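You operate a simulated robot arm through the tools that you are given. There is no shell and no other tool. Be economical: measure what you need, move in short steps, check, and stop when the job is done.

You are at the controls of a simulated two-armed robot. One attempt, no reset.

JOB
Pick up the rails carton with one hand, pass it to the other hand and put it on the shelf under the top shelf of the far store cabinet. Set down upright: rails carton.

It is judged by the outcome, as a careful person would: the job done as asked, and still so three seconds after it is handed in. It fails if anything else is knocked over, pushed out of place, dropped, spilled or broken.

ROBOT AND FRAMES
Two 7-joint arms with two-finger grippers on one trunk, on a base that drives. Base frame: it is fixed to the floor where the robot stands at the start and does not move with it; the origin is under the middle of the robot, x ahead of it, y to its left, z up. Units: mm, degrees, N and s.
The left shoulder is at the start at [64, 216, 1169], the right one opposite. With the tool pointing down near the work surface each hand reaches from about 280 to 800 mm from the robot's upright axis, wherever it stands, measured 20 degrees to its own side. Places, roughly: shelf under the top shelf of the far store cabinet [-300, -2600, 1200]. Payload 3.18 kg a hand.
The TCP of each hand is the grasp point between the finger pads, 30 mm short of the fingertips. In the tool frame z runs along the fingers and y along their closing line. The gripper opens to 144 mm. The gripper's body begins 103 mm behind the TCP.
Orientation is that of the tool frame in the base frame, as a unit quaternion [x, y, z, w]. With the fingers straight down and closing along the base's y, the tool's x points along the base's -x, its y along +y and its z along -z.

CONTROLS
- The arms move only by the tool servo_tool. It takes "left_increments", "right_increments" or both (then of equal length, played together; a hand with none holds still); each is a list of rows, each a list of 6 numbers: the shift along the tool's x, y, z in cm, then the turn, a rotation vector about the tool's x, y, z in degrees. In form: [[tx, ty, tz, ax, ay, az], ...]. A call has 1 to 20 rows; each row is the pose to reach, as a shift and turn from the pose commanded when the call began, along the tool's axes at that moment. "left_gripper" and "right_gripper" are, for a hand that has rows, the closure, from 0 (fully open) to 1 (shut), set as the call begins (left out, the last holds). Each row takes 0.2 s and may step no farther than 50 mm and 8.6 degrees from the row before; otherwise, or with a gripper value out of range, the whole call is refused. Where a pose cannot be reached the arm comes as near as it can. A force on the tool above 40 N (or 10 N above the force at the start of the call, whichever is more), or a blocked arm, ends the call early, and 0.2 s more pass. The fingers move at their own pace and stop on an object; they squeeze with about 34 N. The grip force told is the motor's: it shows also when the fingers shut on nothing. Time passes only in rows, and 0.2 s behind the last, so rows that repeat a pose let the fingers close. It gives the time, the measured TCP pose, the force on the tool (base axes), the opening and the grip force at its end, in the units of the frame above (readings bear some noise), with the torque about the TCP (base axes, N m) and any sound that the robot's microphone picked up.
- Cameras (640 x 400 px; columns grow to the right, rows downward): "scene" is now at [142.2, 22, 1357.9]; the picture's right is [0.30, -0.95, 0.00], its down [-0.64, -0.20, -0.75] and it looks along [0.71, 0.22, -0.67] (base axes); focal length 254 px, centre (320, 200). "left" rides on the left gripper at [76, -16, -143] in its tool frame; the picture's right is [0.21, 0.98, 0.00], its down [-0.84, 0.18, -0.51] and it looks along [-0.50, 0.11, 0.86] (tool axes); focal length 218 px, centre (320, 200). "right" rides on the right gripper at [76, 16, -143] in its tool frame; the picture's right is [-0.21, 0.98, 0.00], its down [-0.84, -0.18, -0.51] and it looks along [-0.50, -0.11, 0.86] (tool axes); focal length 218 px, centre (320, 200). There is no depth. A picture from a camera that has moved, and an enlarged one, comes with that camera's place and axes in the base frame and with its lens. The place of the scene camera against the robot may be out by one fixed shift of up to 12 mm in any direction.
- snapshot(camera): a new picture of that camera. It takes no simulated time.
- slide_trunk(by): slides the trunk up (or, below 0, down) by that many mm; the arms and the scene camera ride with it, the base frame stays. It gives what a move gives, with no picture.
- roll_base(legs): drives the robot by 1 to 6 legs, each [ahead, left, turn to the left] in mm, mm and degrees, along the robot's own axes; the way and the turn of a leg run together, so that a leg with both is an arc; at most 1500 mm and 180 degrees a leg. The arms and the cameras ride along, it lands a little off, and it stops where it bumps. It gives what a move gives.
- head_to(pan, tilt): turns the head with the scene camera to pan (to the left, within 80 degrees either way) and tilt (down, from -29 to 69), counted from straight ahead of the robot. It gives what a move gives.
- enlarge(camera, box): a new picture of the part [left, top, right, bottom] of that camera's present view, enlarged. It takes no simulated time.
- job_done(): hands the job in; it is judged then, once.

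Go step by step. Nothing tells you exact positions but the pictures and the camera data: compare them with the known pose of the tool, close in by small moves and look again before you grip or let go. The budget is 120 turns and 100 pictures, counting those below and the enlarged ones. Unless the task says otherwise, let go and move clear before handing in, and close with one line.

The tools are called after "Call:" by a JSON object that holds its "api" and its "payload". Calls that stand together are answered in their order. servo_tool: Moves the arms, as the interface text tells. Its arguments: {"type":"object","properties":{"left_increments":{"type":"array","items":{"type":"array","items":{"type":"number"}}},"left_gripper":{"type":"number"},"right_increments":{"type":"array","items":{"type":"array","items":{"type":"number"}}},"right_gripper":{"type":"number"}},"required":[]} The other tools are called the same way: slide_trunk (by) slides the trunk up or down; roll_base (legs) drives the base; head_to (pan, tilt) turns the head that bears the scene camera; snapshot (camera) takes a picture; enlarge (camera, box) takes an enlarged picture of a part of a camera's view; job_done () hands the job in.

At the start:

```text
t: 0.0
left_tcp_pos: [416.5, 265.7, 1046.5]
left_orientation: [0.0, 1.0, 0.0, 0.0]
left_force: [1.0, 1.0, -0.3]
left_moment: [0.02, 0.0, -0.05]
left_opening: 143.7
left_grasp_force: 0.1
right_tcp_pos: [405.1, -107.3, 1074.6]
right_orientation: [0.0, 1.0, 0.001, 0.0]
right_force: [-0.2, 0.4, -0.1]
right_moment: [-0.03, 0.0, 0.0]
right_opening: 144.0
right_grasp_force: 0.1
trunk travel left (down, up): [-250.0, 119.0]
robot x, y, heading: [1.6, -0.9, -0.1]
head pan, tilt: [17.3, 41.8]
```

scene: 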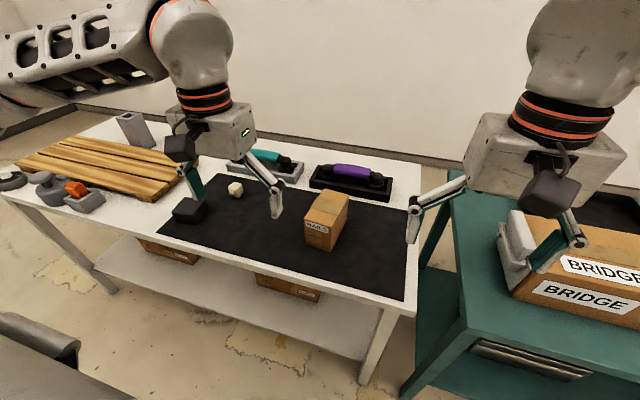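
right: 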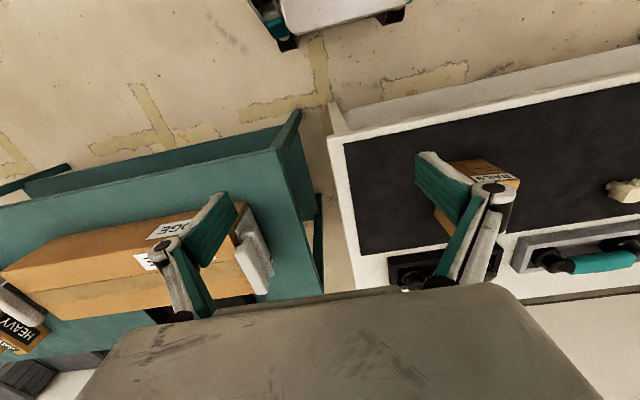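
left: 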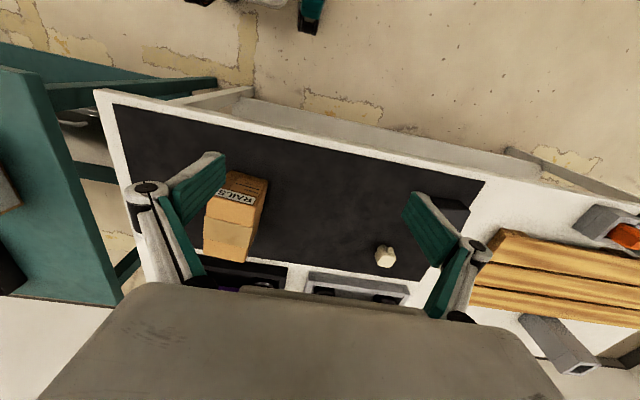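

I see a small carton on the dark mat of the white bench that may be the rails carton (its label is not yet readable). I'll enlarge it to read the label, and look closer from the left hand's camera too.

Call:
{"api": "enlarge", "payload": {"camera": "scene", "box": [260, 150, 420, 250]}}

Call:
{"api": "enlarge", "payload": {"camera": "left", "box": [140, 130, 340, 255]}}

```text
4.00 times, centred on (340, 200) of scene
camera zoom: at [142.2, 22.0, 1357.9], right [0.3, -0.95, 0.0], down [-0.64, -0.2, -0.75], along [0.71, 0.22, -0.67], focal length 1016 px, centre (240, 200)
```

zoom: 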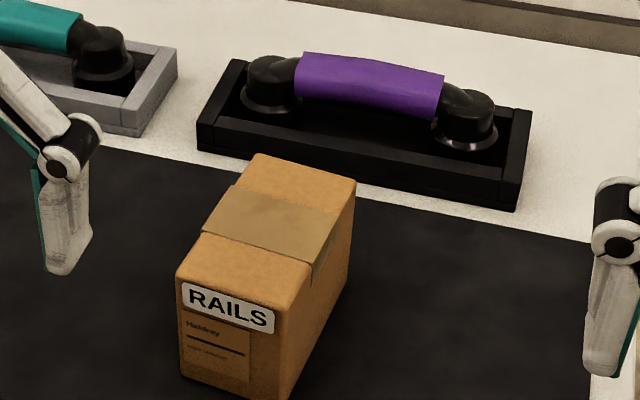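

```text
3.20 times, centred on (240, 192) of left
camera zoom: at [340.8, 249.5, 1190.7], right [-0.21, 0.98, 0.0], down [0.84, 0.18, 0.51], along [0.5, 0.11, -0.86], focal length 698 px, centre (576, 224)
```

zoom: 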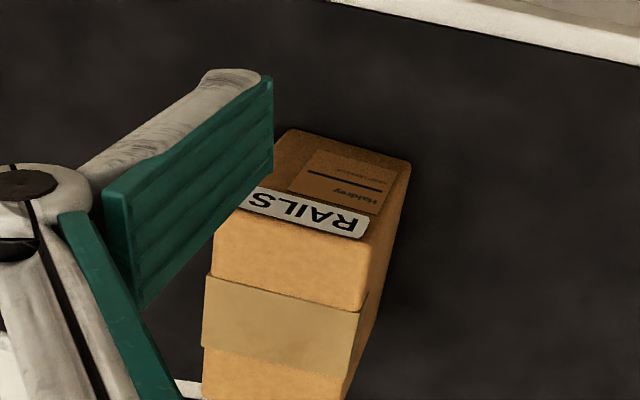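

The rails carton stands on the mat: about 70 wide (y), 125 long (x) and 100 high, centred near [606, 146], top z about 895. Before choosing the grips I'll look toward the cabinet on the right.

Call:
{"api": "head_to", "payload": {"pan": -80, "tilt": 8}}

Call:
{"api": "snapshot", "payload": {"camera": "scene"}}

```text
t: 1.7
left_tcp_pos: [418.7, 266.6, 1046.2]
left_orientation: [0.0, 1.0, 0.0, 0.0]
left_force: [-0.3, -0.1, 1.2]
left_moment: [0.02, 0.04, 0.0]
left_opening: 144.1
left_grasp_force: 0.0
right_tcp_pos: [404.9, -107.5, 1075.2]
right_orientation: [0.0, 1.0, 0.0, 0.0]
right_force: [0.3, 1.1, 0.2]
right_moment: [0.03, -0.02, -0.02]
right_opening: 144.2
right_grasp_force: 0.1
trunk travel left (down, up): [-250.0, 119.0]
robot x, y, heading: [2.0, 2.7, -0.1]
head pan, tilt: [-80.0, 8.0]
```

```text
94 pictures are left
camera scene: at [78.4, -94.1, 1411.4], right [-0.98, -0.17, 0.0], down [-0.02, 0.14, -0.99], along [0.17, -0.98, -0.14], focal length 254 px, centre (320, 200)
```

scene: 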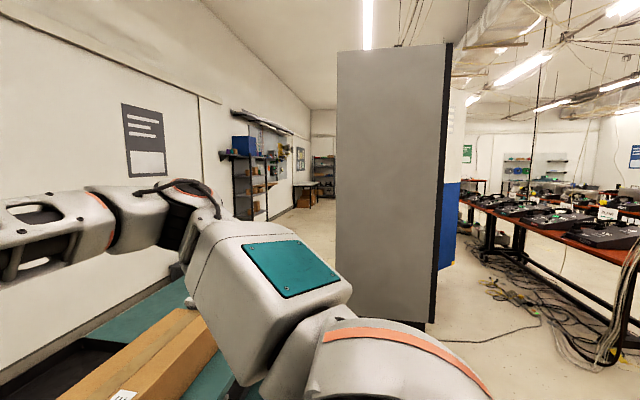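

The far cabinet is the tall grey one, seen from the side, so I'll sort out its front later. First I bring the open left hand over the carton, turned 6° to match it.

Call:
{"api": "servo_tool", "payload": {"left_increments": [[-3.2, -2, 1, 0, 0, 1], [-6.4, -4, 2, 0, 0, 2], [-9.6, -6, 3, 0, 0, 3], [-12.8, -8, 4, 0, 0, 4], [-16, -10, 5, 0, 0, 5], [-18.8, -12, 6.1, 0, 0, 6], [-18.8, -12, 6.1, 0, 0, 6]], "left_gripper": 0}}

Call:
{"api": "head_to", "payload": {"pan": 15, "tilt": 45}}

Call:
{"api": "snapshot", "payload": {"camera": "left"}}

Call:
{"api": "snapshot", "payload": {"camera": "scene"}}

```text
t: 3.3
left_tcp_pos: [604.8, 145.8, 984.9]
left_orientation: [0.052, 0.999, 0.0, 0.0]
left_force: [0.1, 1.0, 0.5]
left_moment: [0.02, 0.01, -0.01]
left_opening: 143.9
left_grasp_force: 0.1
right_tcp_pos: [405.8, -106.3, 1075.8]
right_orientation: [0.0, 1.0, 0.0, -0.001]
right_force: [0.3, 0.3, 0.6]
right_moment: [0.0, -0.01, 0.03]
right_opening: 143.9
right_grasp_force: 0.1
trunk travel left (down, up): [-250.0, 119.0]
robot x, y, heading: [3.8, -2.3, -0.2]
head pan, tilt: [-80.0, 8.0]
```

```text
t: 5.0
left_tcp_pos: [604.3, 144.8, 983.6]
left_orientation: [0.053, 0.999, 0.0, -0.001]
left_force: [-0.2, -0.6, -0.3]
left_moment: [0.01, 0.0, 0.01]
left_opening: 144.1
left_grasp_force: 0.1
right_tcp_pos: [404.5, -107.5, 1075.0]
right_orientation: [0.0, 1.0, 0.0, 0.0]
right_force: [0.6, 0.3, 0.9]
right_moment: [0.0, -0.01, 0.04]
right_opening: 143.9
right_grasp_force: 0.0
trunk travel left (down, up): [-250.0, 119.0]
robot x, y, heading: [3.6, -1.1, -0.0]
head pan, tilt: [15.0, 45.0]
```

```text
93 pictures are left
camera left: at [527.3, 136.1, 1128.2], right [-0.11, 0.99, 0.0], down [0.86, 0.09, 0.51], along [0.5, 0.05, -0.86], focal length 218 px, centre (320, 200)
```

left: 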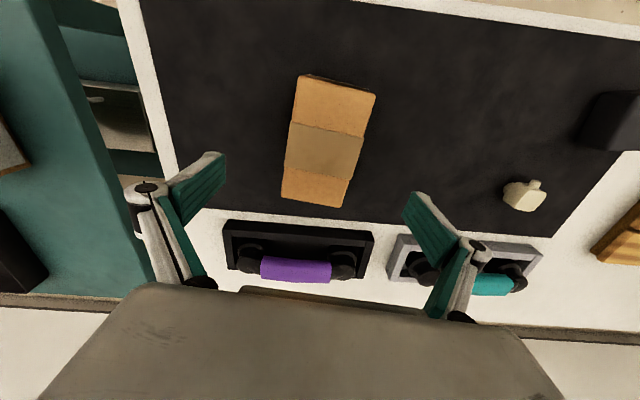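

```text
92 pictures are left
camera scene: at [140.8, 18.1, 1353.3], right [0.26, -0.97, 0.0], down [-0.68, -0.18, -0.71], along [0.68, 0.18, -0.71], focal length 254 px, centre (320, 200)
```

scene: 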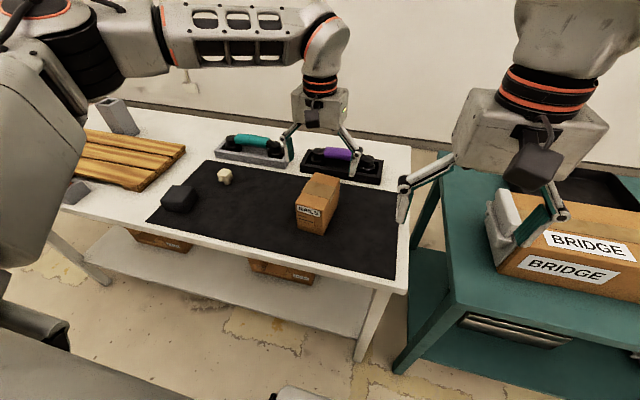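

The left camera confirms the carton at about [602, 147], turned about -6°, squarely between the fingers. I'll go down shallow (tips about 45 mm below its top) and close.

Call:
{"api": "servo_tool", "payload": {"left_increments": [[0.1, 0.2, 3, 0, 0, 0], [0.2, 0.3, 6, 0, 0, 0], [0.2, 0.3, 8.5, 0, 0, 0], [0.2, 0.3, 10.5, 0, 0, 0], [0.2, 0.3, 10.5, 0, 0, 0]]}}

Call:
{"api": "snapshot", "payload": {"camera": "left"}}

Call:
{"api": "enlarge", "payload": {"camera": "scene", "box": [240, 110, 400, 260]}}

```text
t: 6.2
left_tcp_pos: [603.9, 150.8, 881.0]
left_orientation: [0.053, 0.999, -0.001, 0.0]
left_force: [-0.2, 0.5, -0.6]
left_moment: [0.02, 0.02, -0.02]
left_opening: 144.2
left_grasp_force: 0.0
right_tcp_pos: [404.4, -106.2, 1076.3]
right_orientation: [0.0, 1.0, 0.0, 0.0]
right_force: [-0.3, -0.6, 0.2]
right_moment: [-0.03, -0.01, 0.0]
right_opening: 144.0
right_grasp_force: 0.1
trunk travel left (down, up): [-250.0, 119.0]
robot x, y, heading: [3.3, -0.5, -0.0]
head pan, tilt: [15.0, 45.0]
```

```text
91 pictures are left
camera left: at [526.2, 141.3, 1025.4], right [-0.11, 0.99, 0.0], down [0.86, 0.09, 0.51], along [0.5, 0.05, -0.86], focal length 218 px, centre (320, 200)
```

left: 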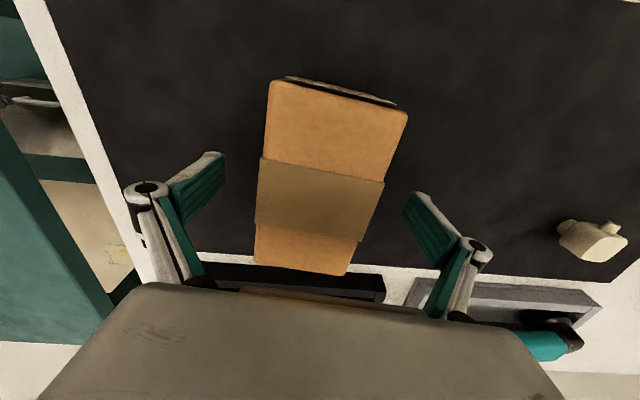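

```text
2.67 times, centred on (320, 185) of scene
camera zoom: at [140.6, 18.1, 1353.3], right [0.26, -0.97, 0.0], down [-0.68, -0.18, -0.71], along [0.68, 0.18, -0.71], focal length 677 px, centre (320, 240)
```

zoom: 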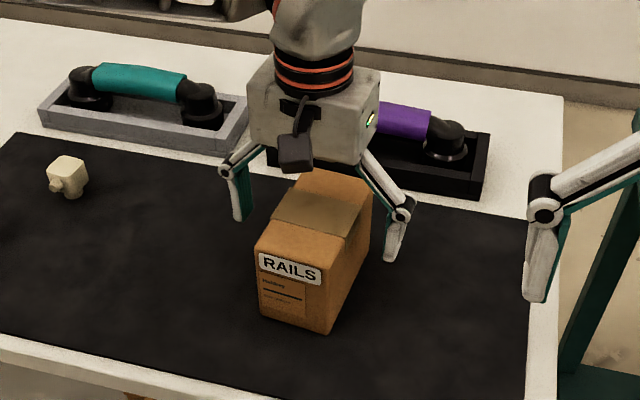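

The fingers straddle the carton with its middle within 4 mm of the hand's. I'll centre and close.

Call:
{"api": "servo_tool", "payload": {"left_increments": [[0, -0.35, 0, 0, 0, 0], [0, -0.35, 0, 0, 0, 0], [0, -0.35, 0, 0, 0, 0], [0, -0.35, 0, 0, 0, 0], [0, -0.35, 0, 0, 0, 0]], "left_gripper": 1}}

```text
t: 7.4
left_tcp_pos: [602.5, 145.7, 880.6]
left_orientation: [0.052, 0.999, 0.0, 0.0]
left_force: [0.9, 2.6, 2.0]
left_moment: [0.23, 0.07, -0.12]
left_opening: 74.5
left_grasp_force: 34.0
right_tcp_pos: [406.3, -106.7, 1075.0]
right_orientation: [0.0, 1.0, 0.0, 0.0]
right_force: [0.0, 0.3, 1.0]
right_moment: [0.0, -0.02, -0.02]
right_opening: 144.2
right_grasp_force: 0.0
trunk travel left (down, up): [-250.0, 119.0]
robot x, y, heading: [-0.2, 1.0, -0.1]
head pan, tilt: [15.0, 45.0]
```

It holds at 74.5 mm with full grip force. Now I lift it straight up and look.

Call:
{"api": "servo_tool", "payload": {"left_increments": [[0, 0, -1, 0, 0, 0], [0, 0, -3, 0, 0, 0], [0, 0, -6, 0, 0, 0], [0, 0, -10, 0, 0, 0], [0, 0, -14, 0, 0, 0], [0, 0, -18, 0, 0, 0], [0, 0, -18, 0, 0, 0]]}}

Call:
{"api": "snapshot", "payload": {"camera": "scene"}}

```text
t: 9.0
left_tcp_pos: [602.8, 147.3, 1060.2]
left_orientation: [0.053, 0.999, 0.0, 0.0]
left_force: [0.1, -0.2, -3.1]
left_moment: [-0.02, 0.0, -0.03]
left_opening: 74.1
left_grasp_force: 34.2
right_tcp_pos: [405.4, -107.0, 1073.7]
right_orientation: [0.0, 1.0, -0.001, -0.001]
right_force: [0.3, 0.0, -0.7]
right_moment: [-0.01, 0.01, -0.02]
right_opening: 143.8
right_grasp_force: 0.2
trunk travel left (down, up): [-250.0, 119.0]
robot x, y, heading: [-0.6, -0.5, -0.1]
head pan, tilt: [15.0, 45.0]
```

```text
89 pictures are left
camera scene: at [141.7, 18.4, 1353.0], right [0.26, -0.97, 0.0], down [-0.68, -0.18, -0.71], along [0.68, 0.18, -0.71], focal length 254 px, centre (320, 200)
```

scene: 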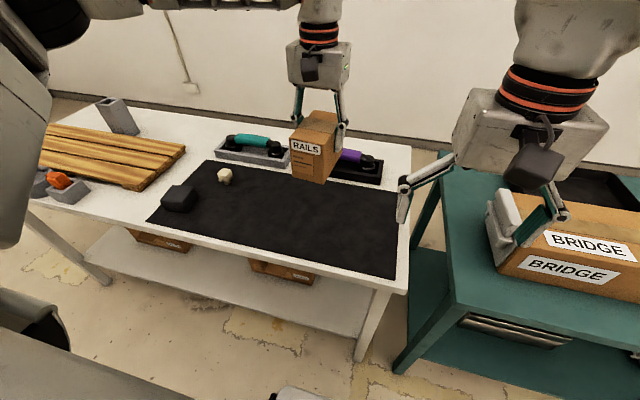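

The carton is up and level, weighing about 3 N. I draw it in toward the robot, then back away from the benches.

Call:
{"api": "servo_tool", "payload": {"left_increments": [[4, 0.8, -1, 0, 0, -1], [8, 1.6, -2, 0, 0, -2], [12, 2.4, -3, 0, 0, -3], [15, 3.2, -4, 0, 0, -4], [18, 4, -5, 0, 0, -6], [18, 4, -5, 0, 0, -6]]}}

Call:
{"api": "roll_base", "payload": {"legs": [[-400, 0, 0]]}}

Call:
{"api": "head_to", "payload": {"pan": -80, "tilt": 15}}

Call:
{"api": "snapshot", "payload": {"camera": "scene"}}

```text
t: 10.4
left_tcp_pos: [426.9, 205.0, 1111.1]
left_orientation: [-0.001, 1.0, 0.0, -0.001]
left_force: [0.2, -0.5, -1.6]
left_moment: [0.02, 0.0, 0.0]
left_opening: 74.1
left_grasp_force: 34.3
right_tcp_pos: [406.2, -108.0, 1074.6]
right_orientation: [0.0, 1.0, 0.0, 0.0]
right_force: [-0.1, 0.0, -0.1]
right_moment: [0.0, 0.05, 0.0]
right_opening: 143.9
right_grasp_force: 0.0
trunk travel left (down, up): [-250.0, 119.0]
robot x, y, heading: [-0.4, 2.7, -0.2]
head pan, tilt: [15.0, 45.0]
```

```text
t: 12.9
left_tcp_pos: [34.4, 204.5, 1113.0]
left_orientation: [-0.001, 1.0, 0.0, 0.001]
left_force: [0.7, 0.1, -2.8]
left_moment: [0.02, 0.0, 0.01]
left_opening: 74.2
left_grasp_force: 34.2
right_tcp_pos: [12.6, -106.6, 1074.4]
right_orientation: [0.001, 1.0, 0.0, -0.001]
right_force: [0.2, 0.2, 0.4]
right_moment: [0.02, -0.03, 0.0]
right_opening: 144.0
right_grasp_force: 0.2
trunk travel left (down, up): [-250.0, 119.0]
robot x, y, heading: [-393.3, -0.5, 0.2]
head pan, tilt: [15.0, 45.0]
```

```text
t: 14.6
left_tcp_pos: [34.9, 204.7, 1111.6]
left_orientation: [0.0, 1.0, -0.001, 0.0]
left_force: [-0.6, 0.6, -2.9]
left_moment: [-0.03, -0.01, -0.02]
left_opening: 74.4
left_grasp_force: 34.1
right_tcp_pos: [12.0, -107.4, 1075.7]
right_orientation: [0.001, 1.0, 0.0, 0.0]
right_force: [-0.3, 0.8, 0.3]
right_moment: [0.01, -0.01, -0.02]
right_opening: 144.0
right_grasp_force: 0.1
trunk travel left (down, up): [-250.0, 119.0]
robot x, y, heading: [-394.0, 6.3, -0.1]
head pan, tilt: [-80.0, 15.0]
```

```text
88 pictures are left
camera scene: at [-314.0, -94.7, 1400.1], right [-0.98, -0.17, 0.0], down [-0.05, 0.26, -0.97], along [0.17, -0.95, -0.26], focal length 254 px, centre (320, 200)
```

scene: 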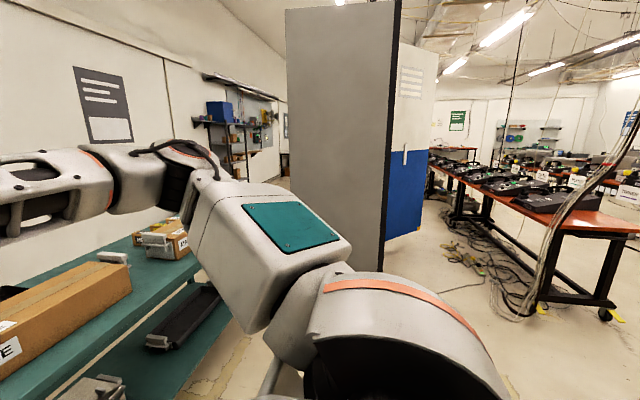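

The cabinet's open front faces -x at about x = -560, spanning y about -2150 to -3200, with its far door open and a work table row opposite. I turn right in place and look again.

Call:
{"api": "roll_base", "payload": {"legs": [[0, 0, -90]]}}

Call:
{"api": "head_to", "payload": {"pan": -30, "tilt": 25}}

Call:
{"api": "snapshot", "payload": {"camera": "scene"}}

```text
t: 18.9
left_tcp_pos: [-196.3, -431.8, 1111.8]
left_orientation: [0.714, 0.7, -0.001, 0.0]
left_force: [-0.4, -0.4, -1.6]
left_moment: [0.01, -0.03, 0.02]
left_opening: 74.4
left_grasp_force: 33.8
right_tcp_pos: [-507.3, -403.0, 1074.6]
right_orientation: [0.713, 0.701, 0.0, 0.0]
right_force: [0.6, 0.2, -0.3]
right_moment: [-0.02, -0.01, 0.01]
right_opening: 144.3
right_grasp_force: 0.0
trunk travel left (down, up): [-250.0, 119.0]
robot x, y, heading: [-393.6, 0.6, -91.0]
head pan, tilt: [-80.0, 15.0]
```

```text
t: 20.1
left_tcp_pos: [-197.1, -431.0, 1111.0]
left_orientation: [0.714, 0.7, -0.001, 0.0]
left_force: [1.1, 1.3, -2.0]
left_moment: [-0.06, -0.01, 0.02]
left_opening: 74.5
left_grasp_force: 33.5
right_tcp_pos: [-508.7, -403.4, 1075.5]
right_orientation: [0.714, 0.701, 0.0, -0.001]
right_force: [0.6, 0.3, 0.4]
right_moment: [0.0, -0.03, 0.02]
right_opening: 144.1
right_grasp_force: 0.1
trunk travel left (down, up): [-250.0, 119.0]
robot x, y, heading: [-389.3, 2.4, -91.1]
head pan, tilt: [-30.0, 25.0]
```

```text
87 pictures are left
camera scene: at [-440.9, -143.5, 1383.8], right [-0.86, 0.52, 0.0], down [0.22, 0.36, -0.91], along [-0.47, -0.78, -0.42], focal length 254 px, centre (320, 200)
```

scene: 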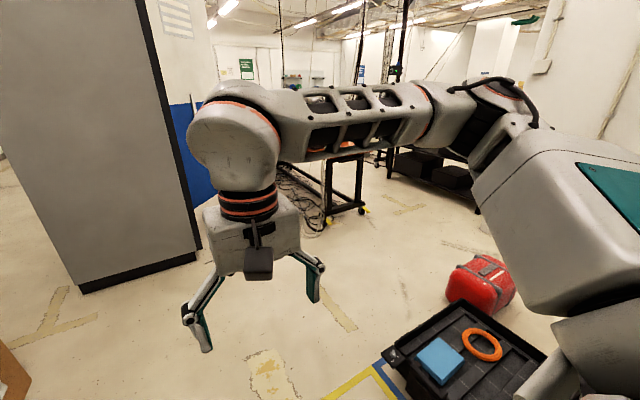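

A low black tray cart and a red case stand on the right at x below about -1000, and the aisle ahead is clear. I drive ahead 900 mm and look again.

Call:
{"api": "roll_base", "payload": {"legs": [[900, 0, 0]]}}

Call:
{"api": "head_to", "payload": {"pan": -40, "tilt": 25}}

Call:
{"api": "snapshot", "payload": {"camera": "scene"}}

```text
t: 24.8
left_tcp_pos: [-232.8, -1325.2, 1111.5]
left_orientation: [0.721, 0.693, 0.0, 0.001]
left_force: [0.1, -0.3, -2.6]
left_moment: [0.0, 0.0, -0.01]
left_opening: 74.5
left_grasp_force: 34.6
right_tcp_pos: [-544.0, -1290.2, 1074.7]
right_orientation: [0.722, 0.692, 0.001, 0.0]
right_force: [-1.0, -0.2, 0.2]
right_moment: [0.02, 0.0, 0.02]
right_opening: 144.2
right_grasp_force: 0.0
trunk travel left (down, up): [-250.0, 119.0]
robot x, y, heading: [-418.5, -892.9, -92.3]
head pan, tilt: [-30.0, 25.0]
```

```text
t: 25.5
left_tcp_pos: [-232.1, -1323.7, 1112.3]
left_orientation: [0.721, 0.693, -0.001, 0.0]
left_force: [-0.1, 0.6, -3.4]
left_moment: [-0.01, 0.0, 0.02]
left_opening: 74.4
left_grasp_force: 33.9
right_tcp_pos: [-542.5, -1288.8, 1074.4]
right_orientation: [0.722, 0.692, 0.0, 0.0]
right_force: [0.1, -0.6, -0.5]
right_moment: [0.02, 0.01, 0.01]
right_opening: 143.9
right_grasp_force: 0.2
trunk travel left (down, up): [-250.0, 119.0]
robot x, y, heading: [-419.1, -890.0, -92.3]
head pan, tilt: [-40.0, 25.0]
```

```text
86 pictures are left
camera scene: at [-483.8, -1021.9, 1383.8], right [-0.74, 0.67, 0.0], down [0.28, 0.31, -0.91], along [-0.61, -0.67, -0.42], focal length 254 px, centre (320, 200)
```

scene: 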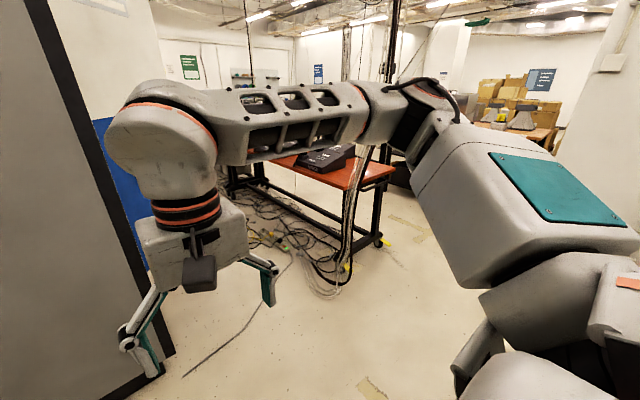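

I stand in open floor, a good spot for the pass. I plan for the right hand to take the carton low on its sides with fingers sloping 30° down, under the left fingers. First I bring the carton out in front of the robot, a little right of its middle.

Call:
{"api": "servo_tool", "payload": {"left_increments": [[-4.5, 0, 0, 0, 0, 0], [-9, 0, 0, 0, 0, 0], [-13.5, -1, 0, 0, 0, 0], [-17.4, -4, 0, 0, 0, 0], [-17.4, -8.5, 0, 0, 0, 0], [-17.4, -13, 0, 0, 0, 0], [-17.4, -17.5, 0, 0, 0, 0], [-17.4, -21, 0, 0, 0, 0], [-17.4, -24.4, 0, 0, 0, 0], [-17.4, -24.4, 0, 0, 0, 0]], "right_increments": [[1, -1, -1, 0, 0, 0], [2, -2, -2, 0, 0, 0], [2, -4, -3, 0, 0, 0], [2, -6, -4, 0, 0, 0], [2, -8, -5, 0, 0, 0], [2, -10, -6, 0, 0, 0], [2, -12, -6, 0, 0, 0], [2, -12, -6, 0, 0, 0], [2, -12, -6, 0, 0, 0], [2, -12, -6, 0, 0, 0]]}}

Call:
{"api": "servo_tool", "payload": {"right_increments": [[-1, 0, 0, 0, -7.5, 0], [-2, 0, 0, 0, -15, 0], [-3, 0, 0, 0, -22.5, 0], [-4, 0, 0, 0, -30, 0], [-5, 0, 0, 0, -37.5, 0], [-6, 0, 0, 0, -45, 0], [-6, 0, 0, 0, -52.5, 0], [-6, 0, 0, 0, -60, 0], [-6, 0, 0, 0, -60, 0]]}}

Call:
{"api": "head_to", "payload": {"pan": -5, "tilt": 35}}

Call:
{"api": "snapshot", "payload": {"camera": "scene"}}

```text
t: 27.7
left_tcp_pos: [-483.2, -1487.4, 1110.5]
left_orientation: [0.721, 0.693, -0.001, -0.001]
left_force: [-0.6, 0.2, -3.1]
left_moment: [-0.02, 0.02, -0.01]
left_opening: 74.5
left_grasp_force: 34.2
right_tcp_pos: [-661.5, -1266.7, 1137.0]
right_orientation: [0.722, 0.692, -0.001, 0.0]
right_force: [-0.1, -0.2, 0.1]
right_moment: [0.02, 0.06, 0.03]
right_opening: 143.9
right_grasp_force: 0.1
trunk travel left (down, up): [-250.0, 119.0]
robot x, y, heading: [-423.1, -887.9, -92.5]
head pan, tilt: [-40.0, 25.0]
```

```text
t: 29.7
left_tcp_pos: [-484.2, -1487.2, 1110.1]
left_orientation: [0.722, 0.692, 0.001, 0.0]
left_force: [0.0, -0.4, -3.5]
left_moment: [-0.03, -0.04, 0.0]
left_opening: 74.6
left_grasp_force: 33.8
right_tcp_pos: [-640.1, -1388.1, 1176.7]
right_orientation: [0.625, 0.599, -0.361, 0.346]
right_force: [-0.4, 0.6, 0.3]
right_moment: [-0.02, -0.01, 0.0]
right_opening: 144.2
right_grasp_force: 0.1
right hand out of reach, approached as far as the arm can: row 6, 7, 8, 9
trunk travel left (down, up): [-250.0, 119.0]
robot x, y, heading: [-423.2, -890.0, -92.3]
head pan, tilt: [-40.0, 25.0]
```

```text
t: 30.7
left_tcp_pos: [-483.6, -1487.0, 1109.4]
left_orientation: [0.721, 0.693, 0.0, 0.0]
left_force: [0.0, -0.3, -2.8]
left_moment: [0.0, 0.0, -0.01]
left_opening: 74.2
left_grasp_force: 33.8
right_tcp_pos: [-639.3, -1388.0, 1175.9]
right_orientation: [0.626, 0.599, -0.361, 0.345]
right_force: [0.3, 0.4, 0.1]
right_moment: [0.02, -0.03, 0.02]
right_opening: 143.9
right_grasp_force: 0.0
trunk travel left (down, up): [-250.0, 119.0]
robot x, y, heading: [-420.7, -887.0, -92.3]
head pan, tilt: [-5.0, 35.0]
```

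```text
85 pictures are left
camera scene: at [-433.2, -1041.3, 1368.1], right [-0.99, 0.13, 0.0], down [0.07, 0.57, -0.82], along [-0.11, -0.81, -0.57], focal length 254 px, centre (320, 200)
```

scene: 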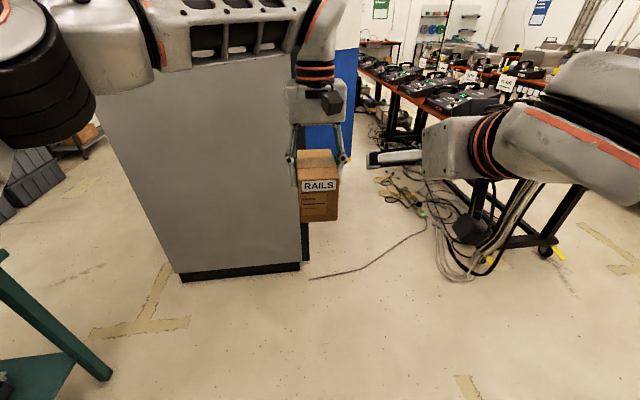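

The right hand now slopes 30° down but cannot come closer to the body than this. I move the carton 80 mm farther out and 65 mm up so that there is room for the approach.

Call:
{"api": "servo_tool", "payload": {"left_increments": [[-3, 0, -3, 0, 0, 0], [-6, 0, -6, 0, 0, 0], [-8, -1, -6.5, 0, 0, 0], [-8, -3, -6.5, 0, 0, 0], [-8, -3, -6.5, 0, 0, 0]]}}

Call:
{"api": "servo_tool", "payload": {"right_increments": [[0, 0, 2, 0, 0, 0], [0, 0, 2, 0, 0, 0]]}}

Call:
{"api": "snapshot", "payload": {"camera": "right"}}

```text
t: 31.9
left_tcp_pos: [-460.8, -1515.8, 1145.3]
left_orientation: [0.713, 0.701, -0.009, -0.011]
left_force: [0.0, -1.5, -2.6]
left_moment: [0.0, 0.0, -0.03]
left_opening: 74.5
left_grasp_force: 34.4
left hand out of reach, approached as far as the arm can: row 1, 2, 3, 4, 5
right_tcp_pos: [-640.6, -1389.4, 1176.5]
right_orientation: [0.625, 0.6, -0.36, 0.346]
right_force: [-0.4, -0.1, 0.4]
right_moment: [0.01, 0.0, 0.0]
right_opening: 143.8
right_grasp_force: 0.0
trunk travel left (down, up): [-250.0, 119.0]
robot x, y, heading: [-421.3, -888.4, -92.4]
head pan, tilt: [-5.0, 35.0]
```

```text
t: 32.5
left_tcp_pos: [-460.0, -1516.7, 1144.5]
left_orientation: [0.712, 0.702, -0.007, -0.009]
left_force: [-0.1, 0.1, -3.1]
left_moment: [0.01, 0.01, -0.04]
left_opening: 74.3
left_grasp_force: 33.5
right_tcp_pos: [-641.8, -1405.5, 1167.3]
right_orientation: [0.625, 0.599, -0.361, 0.346]
right_force: [0.9, -0.1, -0.2]
right_moment: [0.01, 0.01, -0.02]
right_opening: 144.0
right_grasp_force: 0.0
trunk travel left (down, up): [-250.0, 119.0]
robot x, y, heading: [-417.1, -885.7, -92.6]
head pan, tilt: [-5.0, 35.0]
```

```text
84 pictures are left
camera right: at [-619.5, -1244.8, 1172.3], right [0.97, -0.14, 0.18], down [-0.18, 0.03, 0.98], along [-0.15, -0.99, 0.0], focal length 218 px, centre (320, 200)
```

right: 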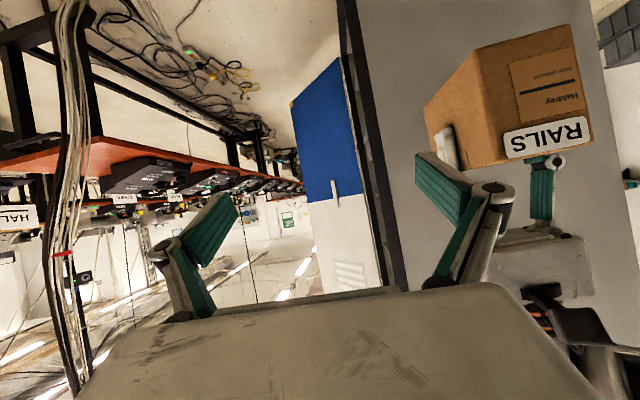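

The right hand moves freely once it's nearer the middle, so the carton can stay here. I draw the left hand back 30 mm to regain full reach and re-level it.

Call:
{"api": "servo_tool", "payload": {"left_increments": [[1.5, 0, 0.5, -0.6, 0, 0.8], [3, 0, 1, -1.3, -0.1, 1.6], [3, 0, 1, -1.3, -0.1, 1.6]]}}

Call:
{"api": "servo_tool", "payload": {"right_increments": [[0, 0, -3, 0, 0, 0], [0, 0, -3, 0, 0, 0]]}}

```text
t: 33.3
left_tcp_pos: [-473.2, -1479.6, 1131.0]
left_orientation: [0.731, 0.682, 0.007, 0.01]
left_force: [-0.1, -0.2, -3.5]
left_moment: [0.02, 0.0, -0.01]
left_opening: 74.5
left_grasp_force: 33.5
right_tcp_pos: [-642.0, -1406.6, 1165.4]
right_orientation: [0.626, 0.6, -0.36, 0.345]
right_force: [-0.5, 0.1, 0.5]
right_moment: [0.02, 0.0, 0.02]
right_opening: 144.0
right_grasp_force: 0.1
trunk travel left (down, up): [-250.0, 119.0]
robot x, y, heading: [-416.9, -892.2, -92.1]
head pan, tilt: [-5.0, 35.0]
```

```text
t: 33.9
left_tcp_pos: [-475.1, -1478.2, 1131.6]
left_orientation: [0.731, 0.682, 0.008, 0.008]
left_force: [-0.2, 0.3, -2.6]
left_moment: [0.02, 0.03, -0.02]
left_opening: 74.6
left_grasp_force: 33.5
right_tcp_pos: [-640.2, -1385.3, 1181.1]
right_orientation: [0.626, 0.6, -0.359, 0.344]
right_force: [-1.0, -1.6, 1.0]
right_moment: [-0.02, -0.01, -0.01]
right_opening: 143.8
right_grasp_force: 0.2
right hand out of reach, approached as far as the arm can: row 1, 2
trunk travel left (down, up): [-250.0, 119.0]
robot x, y, heading: [-419.9, -883.7, -92.3]
head pan, tilt: [-5.0, 35.0]
```

I over-corrected slightly, so I undo that turn and read the pose again.

Call:
{"api": "servo_tool", "payload": {"left_increments": [[0, 0, 0, 1.3, 0.1, -1.6], [0, 0, 0, 1.3, 0.1, -1.6], [0, 0, 0, 1.3, 0.1, -1.6]]}}

Call:
{"api": "snapshot", "payload": {"camera": "right"}}

Call:
{"api": "snapshot", "payload": {"camera": "scene"}}

```text
t: 34.7
left_tcp_pos: [-474.0, -1479.1, 1132.1]
left_orientation: [0.721, 0.693, 0.0, 0.0]
left_force: [0.2, -0.4, -3.1]
left_moment: [0.0, -0.03, -0.03]
left_opening: 74.5
left_grasp_force: 33.8
right_tcp_pos: [-639.8, -1385.0, 1181.5]
right_orientation: [0.626, 0.599, -0.36, 0.344]
right_force: [-1.9, 0.4, -0.2]
right_moment: [0.01, -0.04, -0.02]
right_opening: 144.0
right_grasp_force: 0.2
trunk travel left (down, up): [-250.0, 119.0]
robot x, y, heading: [-420.0, -890.0, -92.4]
head pan, tilt: [-5.0, 35.0]
```

```text
83 pictures are left
camera right: at [-617.3, -1224.1, 1188.2], right [0.97, -0.15, 0.18], down [-0.18, 0.02, 0.98], along [-0.15, -0.99, 0.0], focal length 218 px, centre (320, 200)
```

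right: 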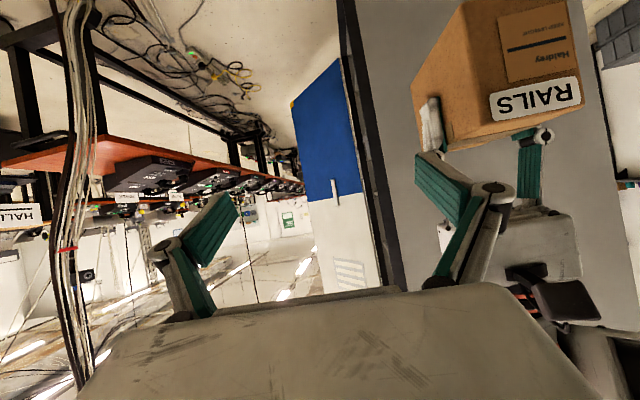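

```text
82 pictures are left
camera scene: at [-433.1, -1041.4, 1368.0], right [-0.99, 0.13, 0.0], down [0.07, 0.57, -0.82], along [-0.11, -0.81, -0.57], focal length 254 px, centre (320, 200)
```

scene: 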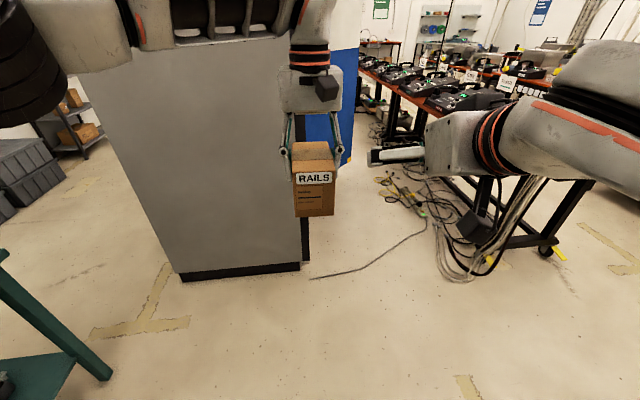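

The right hand needs to slide over and back to stand off in front of the carton's label face. I go part of the way, and check it can back off while moving to the middle.

Call:
{"api": "servo_tool", "payload": {"right_increments": [[1, 2, -0.5, 0, 0, 0], [2, 4, -1, 0, 0, 0], [3.2, 5.5, -1.6, 0, 0, 0], [3.2, 5.5, -1.6, 0, 0, 0]]}}

```text
t: 35.7
left_tcp_pos: [-475.1, -1479.4, 1130.9]
left_orientation: [0.722, 0.692, 0.0, 0.0]
left_force: [0.1, 0.0, -3.1]
left_moment: [0.01, -0.03, 0.01]
left_opening: 74.8
left_grasp_force: 34.0
right_tcp_pos: [-580.3, -1363.6, 1164.7]
right_orientation: [0.625, 0.599, -0.361, 0.346]
right_force: [0.5, 0.0, -0.1]
right_moment: [0.01, -0.05, 0.06]
right_opening: 144.2
right_grasp_force: 0.0
right hand out of reach, approached as far as the arm can: row 1, 2, 3, 4
trunk travel left (down, up): [-250.0, 119.0]
robot x, y, heading: [-421.0, -890.7, -92.7]
head pan, tilt: [-5.0, 35.0]
```

It backs off well as it comes to the middle. I continue to the standoff point.

Call:
{"api": "servo_tool", "payload": {"right_increments": [[0.5, 2.5, 0, 0, 0, 0], [1, 5, 0.3, 0, 0, 0], [1.7, 7.5, 0.7, 0, 0, 0], [2.6, 11, 1.4, 0, 0, 0], [2.6, 11, 1.4, 0, 0, 0]]}}

Call:
{"api": "snapshot", "payload": {"camera": "right"}}

Call:
{"api": "snapshot", "payload": {"camera": "scene"}}

```text
t: 36.9
left_tcp_pos: [-476.2, -1478.3, 1131.2]
left_orientation: [0.722, 0.692, -0.001, 0.0]
left_force: [0.0, -0.3, -2.9]
left_moment: [-0.03, -0.01, 0.02]
left_opening: 74.6
left_grasp_force: 34.1
right_tcp_pos: [-470.2, -1369.0, 1136.3]
right_orientation: [0.625, 0.599, -0.361, 0.347]
right_force: [-0.5, -1.2, 0.0]
right_moment: [-0.01, 0.01, 0.03]
right_opening: 144.0
right_grasp_force: 0.0
trunk travel left (down, up): [-250.0, 119.0]
robot x, y, heading: [-417.9, -885.3, -92.5]
head pan, tilt: [-5.0, 35.0]
```

```text
81 pictures are left
camera right: at [-448.7, -1208.5, 1142.1], right [0.97, -0.15, 0.18], down [-0.18, 0.03, 0.98], along [-0.15, -0.99, 0.0], focal length 218 px, centre (320, 200)
```

right: 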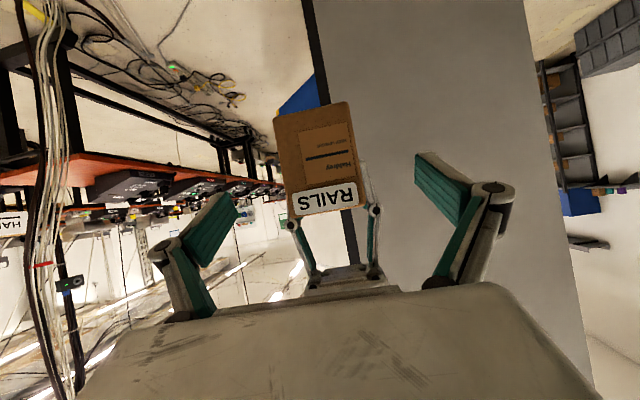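

```text
80 pictures are left
camera scene: at [-434.3, -1041.2, 1368.1], right [-0.99, 0.13, 0.0], down [0.07, 0.57, -0.82], along [-0.11, -0.81, -0.57], focal length 254 px, centre (320, 200)
```

scene: 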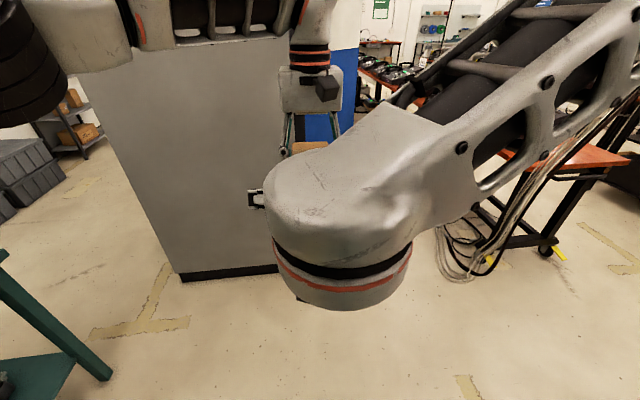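

The carton is centred between the right fingers, with its bottom near z 1056 and the left fingertips near 1101. I slide in along the slope to put the TCP at z 1089, below the left fingers.

Call:
{"api": "servo_tool", "payload": {"right_increments": [[0, -0.1, 2.5, 0, 0, 0], [0, -0.1, 5, 0, 0, 0], [0.1, -0.1, 7.5, 0, 0, 0], [0.1, -0.1, 9.2, 0, 0, 0], [0.1, -0.1, 9.2, 0, 0, 0]]}}

Call:
{"api": "snapshot", "payload": {"camera": "right"}}

Call:
{"api": "snapshot", "payload": {"camera": "left"}}

```text
t: 38.1
left_tcp_pos: [-474.8, -1479.4, 1131.3]
left_orientation: [0.721, 0.693, 0.001, 0.0]
left_force: [0.5, -0.5, -3.9]
left_moment: [-0.04, -0.01, 0.03]
left_opening: 74.5
left_grasp_force: 34.5
right_tcp_pos: [-476.0, -1450.2, 1086.9]
right_orientation: [0.625, 0.6, -0.361, 0.346]
right_force: [0.2, 0.0, 0.0]
right_moment: [0.0, 0.01, -0.01]
right_opening: 144.2
right_grasp_force: 0.1
trunk travel left (down, up): [-250.0, 119.0]
robot x, y, heading: [-420.8, -890.8, -92.4]
head pan, tilt: [-5.0, 35.0]
```

```text
79 pictures are left
camera right: at [-453.9, -1288.5, 1093.2], right [0.97, -0.14, 0.18], down [-0.18, 0.03, 0.98], along [-0.15, -0.99, 0.0], focal length 218 px, centre (320, 200)
```

right: 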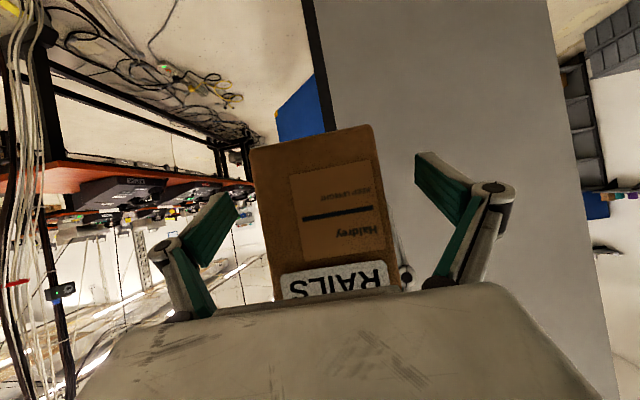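

```text
78 pictures are left
camera left: at [-488.2, -1402.5, 1275.3], right [0.99, 0.17, 0.0], down [0.15, -0.85, 0.51], along [0.09, -0.5, -0.86], focal length 218 px, centre (320, 200)
```

left: 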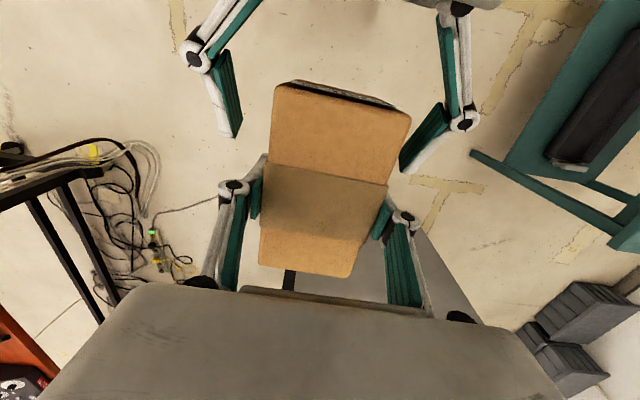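

Both fingers straddle the carton evenly, about 32 mm above its bottom and clear of the left fingers. I close the right hand.

Call:
{"api": "servo_tool", "payload": {"right_increments": [[0, 0.15, 0, 0, 0, 0], [0, 0.15, 0, 0, 0, 0], [0, 0.15, 0, 0, 0, 0], [0, 0.15, 0, 0, 0, 0], [0, 0.15, 0, 0, 0, 0]], "right_gripper": 1}}

Call:
{"api": "snapshot", "payload": {"camera": "left"}}

```text
t: 39.3
left_tcp_pos: [-474.2, -1479.2, 1131.7]
left_orientation: [0.722, 0.692, -0.001, 0.001]
left_force: [-4.2, -3.3, -2.3]
left_moment: [-0.28, 0.2, -0.18]
left_opening: 74.4
left_grasp_force: 33.9
right_tcp_pos: [-473.9, -1448.4, 1088.9]
right_orientation: [0.625, 0.6, -0.361, 0.346]
right_force: [4.6, 4.0, 0.1]
right_moment: [0.15, -0.04, 0.33]
right_opening: 74.6
right_grasp_force: 33.7
trunk travel left (down, up): [-250.0, 119.0]
robot x, y, heading: [-421.8, -891.8, -92.3]
head pan, tilt: [-5.0, 35.0]
```

```text
77 pictures are left
camera left: at [-488.1, -1402.7, 1275.2], right [0.99, 0.17, 0.0], down [0.15, -0.85, 0.51], along [0.09, -0.5, -0.86], focal length 218 px, centre (320, 200)
```

left: 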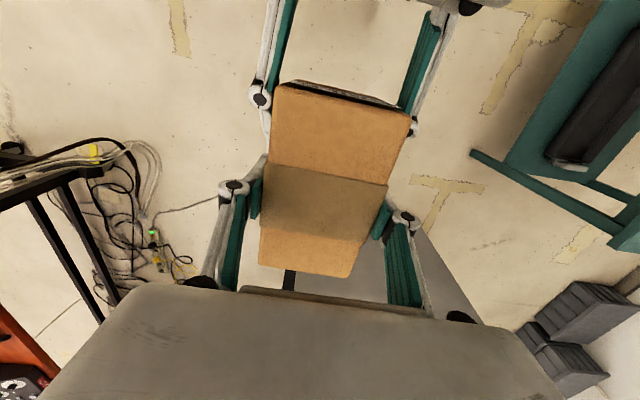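

The right hand holds it firmly at 74.6 mm with only small cross forces. I open the left hand, let it settle, then lift it straight off.

Call:
{"api": "servo_tool", "payload": {"left_increments": [[0, 0, 0, 0, 0, 0], [0, 0, 0, 0, 0, 0], [0, 0, 0, 0, 0, 0], [0, 0, -2, 0, 0, 0], [0, 0, -5, 0, 0, 0], [0, 0, -8, 0, 0, 0], [0, 0, -8, 0, 0, 0]], "left_gripper": 0}}

Call:
{"api": "snapshot", "payload": {"camera": "left"}}

Call:
{"api": "snapshot", "payload": {"camera": "right"}}

```text
t: 40.9
left_tcp_pos: [-462.0, -1473.7, 1201.0]
left_orientation: [0.716, 0.698, 0.0, -0.007]
left_force: [0.5, -0.6, 0.4]
left_moment: [0.02, 0.0, 0.07]
left_opening: 144.0
left_grasp_force: 0.1
left hand out of reach, approached as far as the arm can: row 6, 7
right_tcp_pos: [-474.0, -1449.2, 1087.0]
right_orientation: [0.625, 0.6, -0.361, 0.346]
right_force: [-0.4, -1.2, 0.2]
right_moment: [0.03, -0.04, 0.01]
right_opening: 74.5
right_grasp_force: 34.1
trunk travel left (down, up): [-250.0, 119.0]
robot x, y, heading: [-418.1, -889.3, -92.3]
head pan, tilt: [-5.0, 35.0]
```

```text
76 pictures are left
camera left: at [-476.8, -1398.7, 1344.8], right [0.98, 0.18, -0.01], down [0.16, -0.85, 0.5], along [0.08, -0.49, -0.87], focal length 218 px, centre (320, 200)
```

left: 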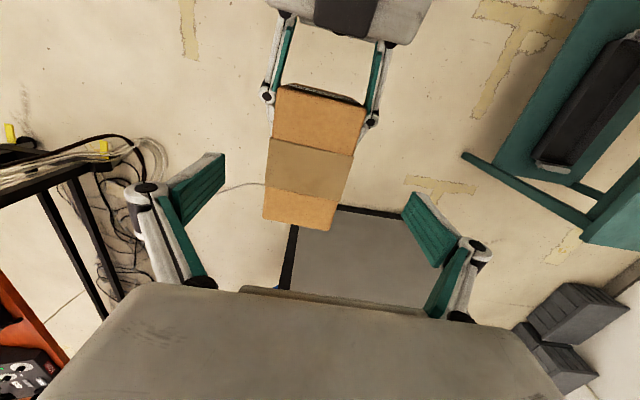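

```text
75 pictures are left
camera right: at [-452.0, -1288.8, 1094.4], right [0.97, -0.15, 0.18], down [-0.18, 0.02, 0.98], along [-0.15, -0.99, 0.0], focal length 218 px, centre (320, 200)
```

right: 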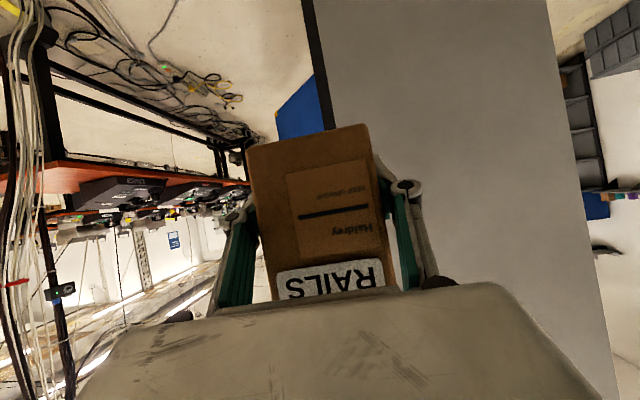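

The pass worked: the carton hangs level in the right hand alone. I move the empty left hand up and away to its own side, closed and tucked in.

Call:
{"api": "servo_tool", "payload": {"left_increments": [[1, 4, 0, 0, 0, 0], [2, 8, 0, 0, 0, 0], [3, 12, 0, 0, 0, 0], [4, 16, 0, 0, 0, 0], [5, 20, 0, 0, 0, 0], [8, 23, 0, 0, 0, 0], [12, 24, 0, 0, 0, 0], [15, 24, 0, 0, 0, 0], [18, 24, 1, 0, 0, 0], [18, 24, 2, 0, 0, 0]]}}

Call:
{"api": "servo_tool", "payload": {"right_increments": [[0, 0, 0, 0, 0, 0], [0, 0, 0, 0, 0, 0]]}}

Call:
{"api": "head_to", "payload": {"pan": -40, "tilt": 20}}

Call:
{"api": "snapshot", "payload": {"camera": "scene"}}

```text
t: 43.1
left_tcp_pos: [-226.6, -1298.6, 1181.6]
left_orientation: [0.722, 0.692, 0.0, -0.001]
left_force: [-1.1, -0.1, -0.2]
left_moment: [0.0, -0.03, 0.02]
left_opening: 144.0
left_grasp_force: 0.2
right_tcp_pos: [-474.1, -1449.4, 1088.2]
right_orientation: [0.626, 0.6, -0.36, 0.346]
right_force: [-0.1, 0.8, 0.4]
right_moment: [0.12, 0.05, 0.01]
right_opening: 74.3
right_grasp_force: 33.9
trunk travel left (down, up): [-250.0, 119.0]
robot x, y, heading: [-419.9, -889.5, -92.6]
head pan, tilt: [-5.0, 35.0]
```

```text
t: 43.7
left_tcp_pos: [-228.0, -1297.9, 1181.5]
left_orientation: [0.721, 0.693, 0.0, 0.0]
left_force: [0.7, -0.2, 0.3]
left_moment: [0.02, -0.01, -0.05]
left_opening: 144.2
left_grasp_force: 0.1
right_tcp_pos: [-475.5, -1450.1, 1088.5]
right_orientation: [0.625, 0.599, -0.361, 0.346]
right_force: [0.1, -0.7, -0.2]
right_moment: [0.07, -0.01, 0.0]
right_opening: 74.4
right_grasp_force: 34.2
trunk travel left (down, up): [-250.0, 119.0]
robot x, y, heading: [-423.1, -889.4, -92.4]
head pan, tilt: [-5.0, 35.0]
```

```text
t: 44.7
left_tcp_pos: [-228.4, -1298.1, 1181.9]
left_orientation: [0.722, 0.692, 0.0, 0.0]
left_force: [-0.6, -0.2, 0.3]
left_moment: [0.01, 0.02, -0.02]
left_opening: 144.2
left_grasp_force: 0.1
right_tcp_pos: [-474.2, -1450.1, 1088.5]
right_orientation: [0.625, 0.599, -0.361, 0.346]
right_force: [-0.2, -0.7, -0.3]
right_moment: [0.07, 0.03, -0.02]
right_opening: 74.5
right_grasp_force: 34.2
trunk travel left (down, up): [-250.0, 119.0]
robot x, y, heading: [-423.7, -891.7, -92.2]
head pan, tilt: [-40.0, 20.0]
```

```text
74 pictures are left
camera scene: at [-484.6, -1022.8, 1391.9], right [-0.74, 0.67, 0.0], down [0.23, 0.25, -0.94], along [-0.63, -0.69, -0.34], focal length 254 px, centre (320, 200)
```

scene: 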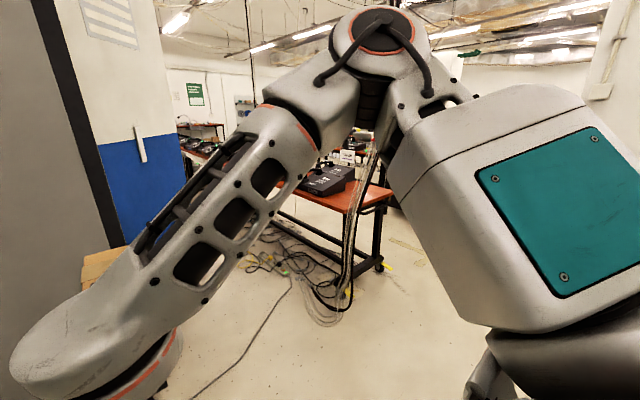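

The carton is in the right hand and the way is clear. I go ahead a little, slide right into the aisle in front of the cabinet's open side, and turn to face +x.

Call:
{"api": "roll_base", "payload": {"legs": [[350, 0, 0], [0, -780, 0], [0, 0, 92]]}}

Call:
{"api": "head_to", "payload": {"pan": -55, "tilt": 10}}

Call:
{"api": "snapshot", "payload": {"camera": "scene"}}

```text
t: 57.6
left_tcp_pos: [-802.9, -989.3, 1182.2]
left_orientation: [-0.007, 1.0, 0.0, 0.0]
left_force: [0.9, 0.1, 0.3]
left_moment: [0.0, 0.01, 0.02]
left_opening: 143.9
left_grasp_force: 0.0
right_tcp_pos: [-638.9, -1226.9, 1088.8]
right_orientation: [-0.006, 0.866, 0.003, 0.5]
right_force: [0.2, 0.6, -3.0]
right_moment: [-0.01, 0.08, -0.03]
right_opening: 74.3
right_grasp_force: 33.8
trunk travel left (down, up): [-250.0, 119.0]
robot x, y, heading: [-1200.6, -1202.9, 0.8]
head pan, tilt: [-40.0, 20.0]
```

```text
t: 58.4
left_tcp_pos: [-804.5, -988.8, 1181.1]
left_orientation: [-0.007, 1.0, 0.0, 0.001]
left_force: [0.9, 0.4, -0.1]
left_moment: [0.02, -0.04, 0.01]
left_opening: 143.9
left_grasp_force: 0.1
right_tcp_pos: [-640.0, -1227.6, 1087.8]
right_orientation: [-0.006, 0.866, 0.003, 0.5]
right_force: [0.1, -0.4, -2.2]
right_moment: [-0.05, 0.09, 0.01]
right_opening: 74.4
right_grasp_force: 33.4
trunk travel left (down, up): [-250.0, 119.0]
robot x, y, heading: [-1198.3, -1206.4, 0.5]
head pan, tilt: [-55.0, 10.0]
```

```text
73 pictures are left
camera scene: at [-1085.0, -1281.1, 1408.1], right [-0.81, -0.58, 0.0], down [-0.1, 0.14, -0.98], along [0.58, -0.8, -0.17], focal length 254 px, centre (320, 200)
```

scene: 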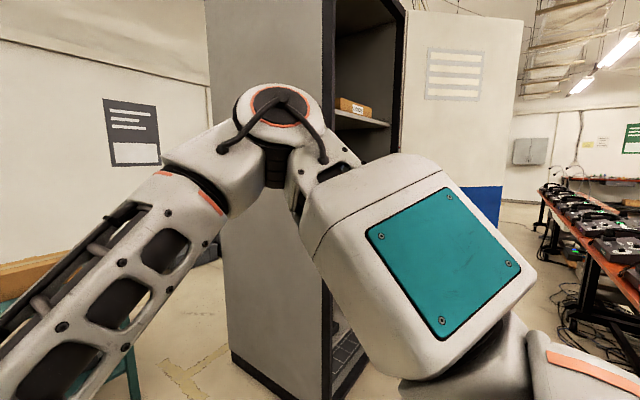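

The shelves come into view, with the cabinet's far door standing open. I slide 750 mm to the right, still short of the cabinet, for a better look inside.

Call:
{"api": "roll_base", "payload": {"legs": [[0, -750, 0]]}}

Call:
{"api": "head_to", "payload": {"pan": -25, "tilt": 5}}

Call:
{"api": "snapshot", "payload": {"camera": "scene"}}

Call:
{"api": "snapshot", "payload": {"camera": "right"}}

```text
t: 65.5
left_tcp_pos: [-792.8, -1751.6, 1181.5]
left_orientation: [-0.01, 1.0, 0.0, -0.001]
left_force: [-0.9, -0.2, -0.4]
left_moment: [-0.02, 0.01, 0.0]
left_opening: 144.2
left_grasp_force: 0.0
right_tcp_pos: [-627.3, -1988.1, 1087.7]
right_orientation: [-0.007, 0.866, 0.004, 0.5]
right_force: [0.7, -0.3, -3.0]
right_moment: [-0.01, 0.07, 0.02]
right_opening: 74.2
right_grasp_force: 34.2
trunk travel left (down, up): [-250.0, 119.0]
robot x, y, heading: [-1187.9, -1968.6, 1.1]
head pan, tilt: [-55.0, 10.0]
```

```text
t: 66.4
left_tcp_pos: [-792.4, -1750.6, 1182.3]
left_orientation: [-0.009, 1.0, 0.0, 0.0]
left_force: [-0.1, -0.6, 0.0]
left_moment: [0.05, -0.01, -0.01]
left_opening: 144.2
left_grasp_force: 0.0
right_tcp_pos: [-626.7, -1988.1, 1087.5]
right_orientation: [-0.009, 0.866, 0.005, 0.5]
right_force: [0.2, 0.7, -3.3]
right_moment: [0.0, 0.07, -0.01]
right_opening: 74.5
right_grasp_force: 33.8
trunk travel left (down, up): [-250.0, 119.0]
robot x, y, heading: [-1188.6, -1966.3, 1.2]
head pan, tilt: [-25.0, 5.0]
```

```text
72 pictures are left
camera scene: at [-1043.7, -2006.5, 1416.2], right [-0.41, -0.91, 0.0], down [-0.08, 0.04, -1.0], along [0.91, -0.41, -0.09], focal length 254 px, centre (320, 200)
```

scene: 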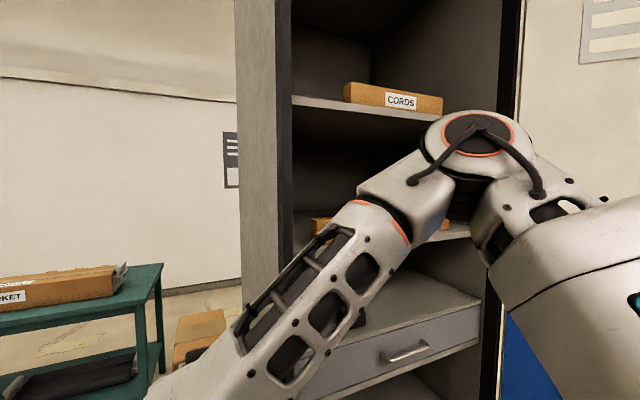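

```text
71 pictures are left
camera right: at [-790.3, -1975.0, 1094.5], right [0.09, 0.98, 0.18], down [-0.01, -0.18, 0.98], along [1.0, -0.09, 0.0], focal length 218 px, centre (320, 200)
```

right: 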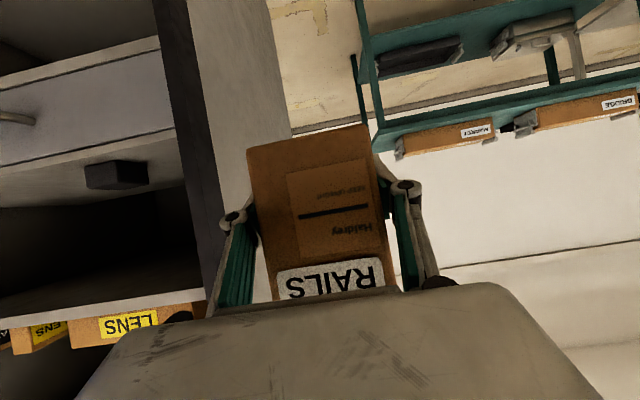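

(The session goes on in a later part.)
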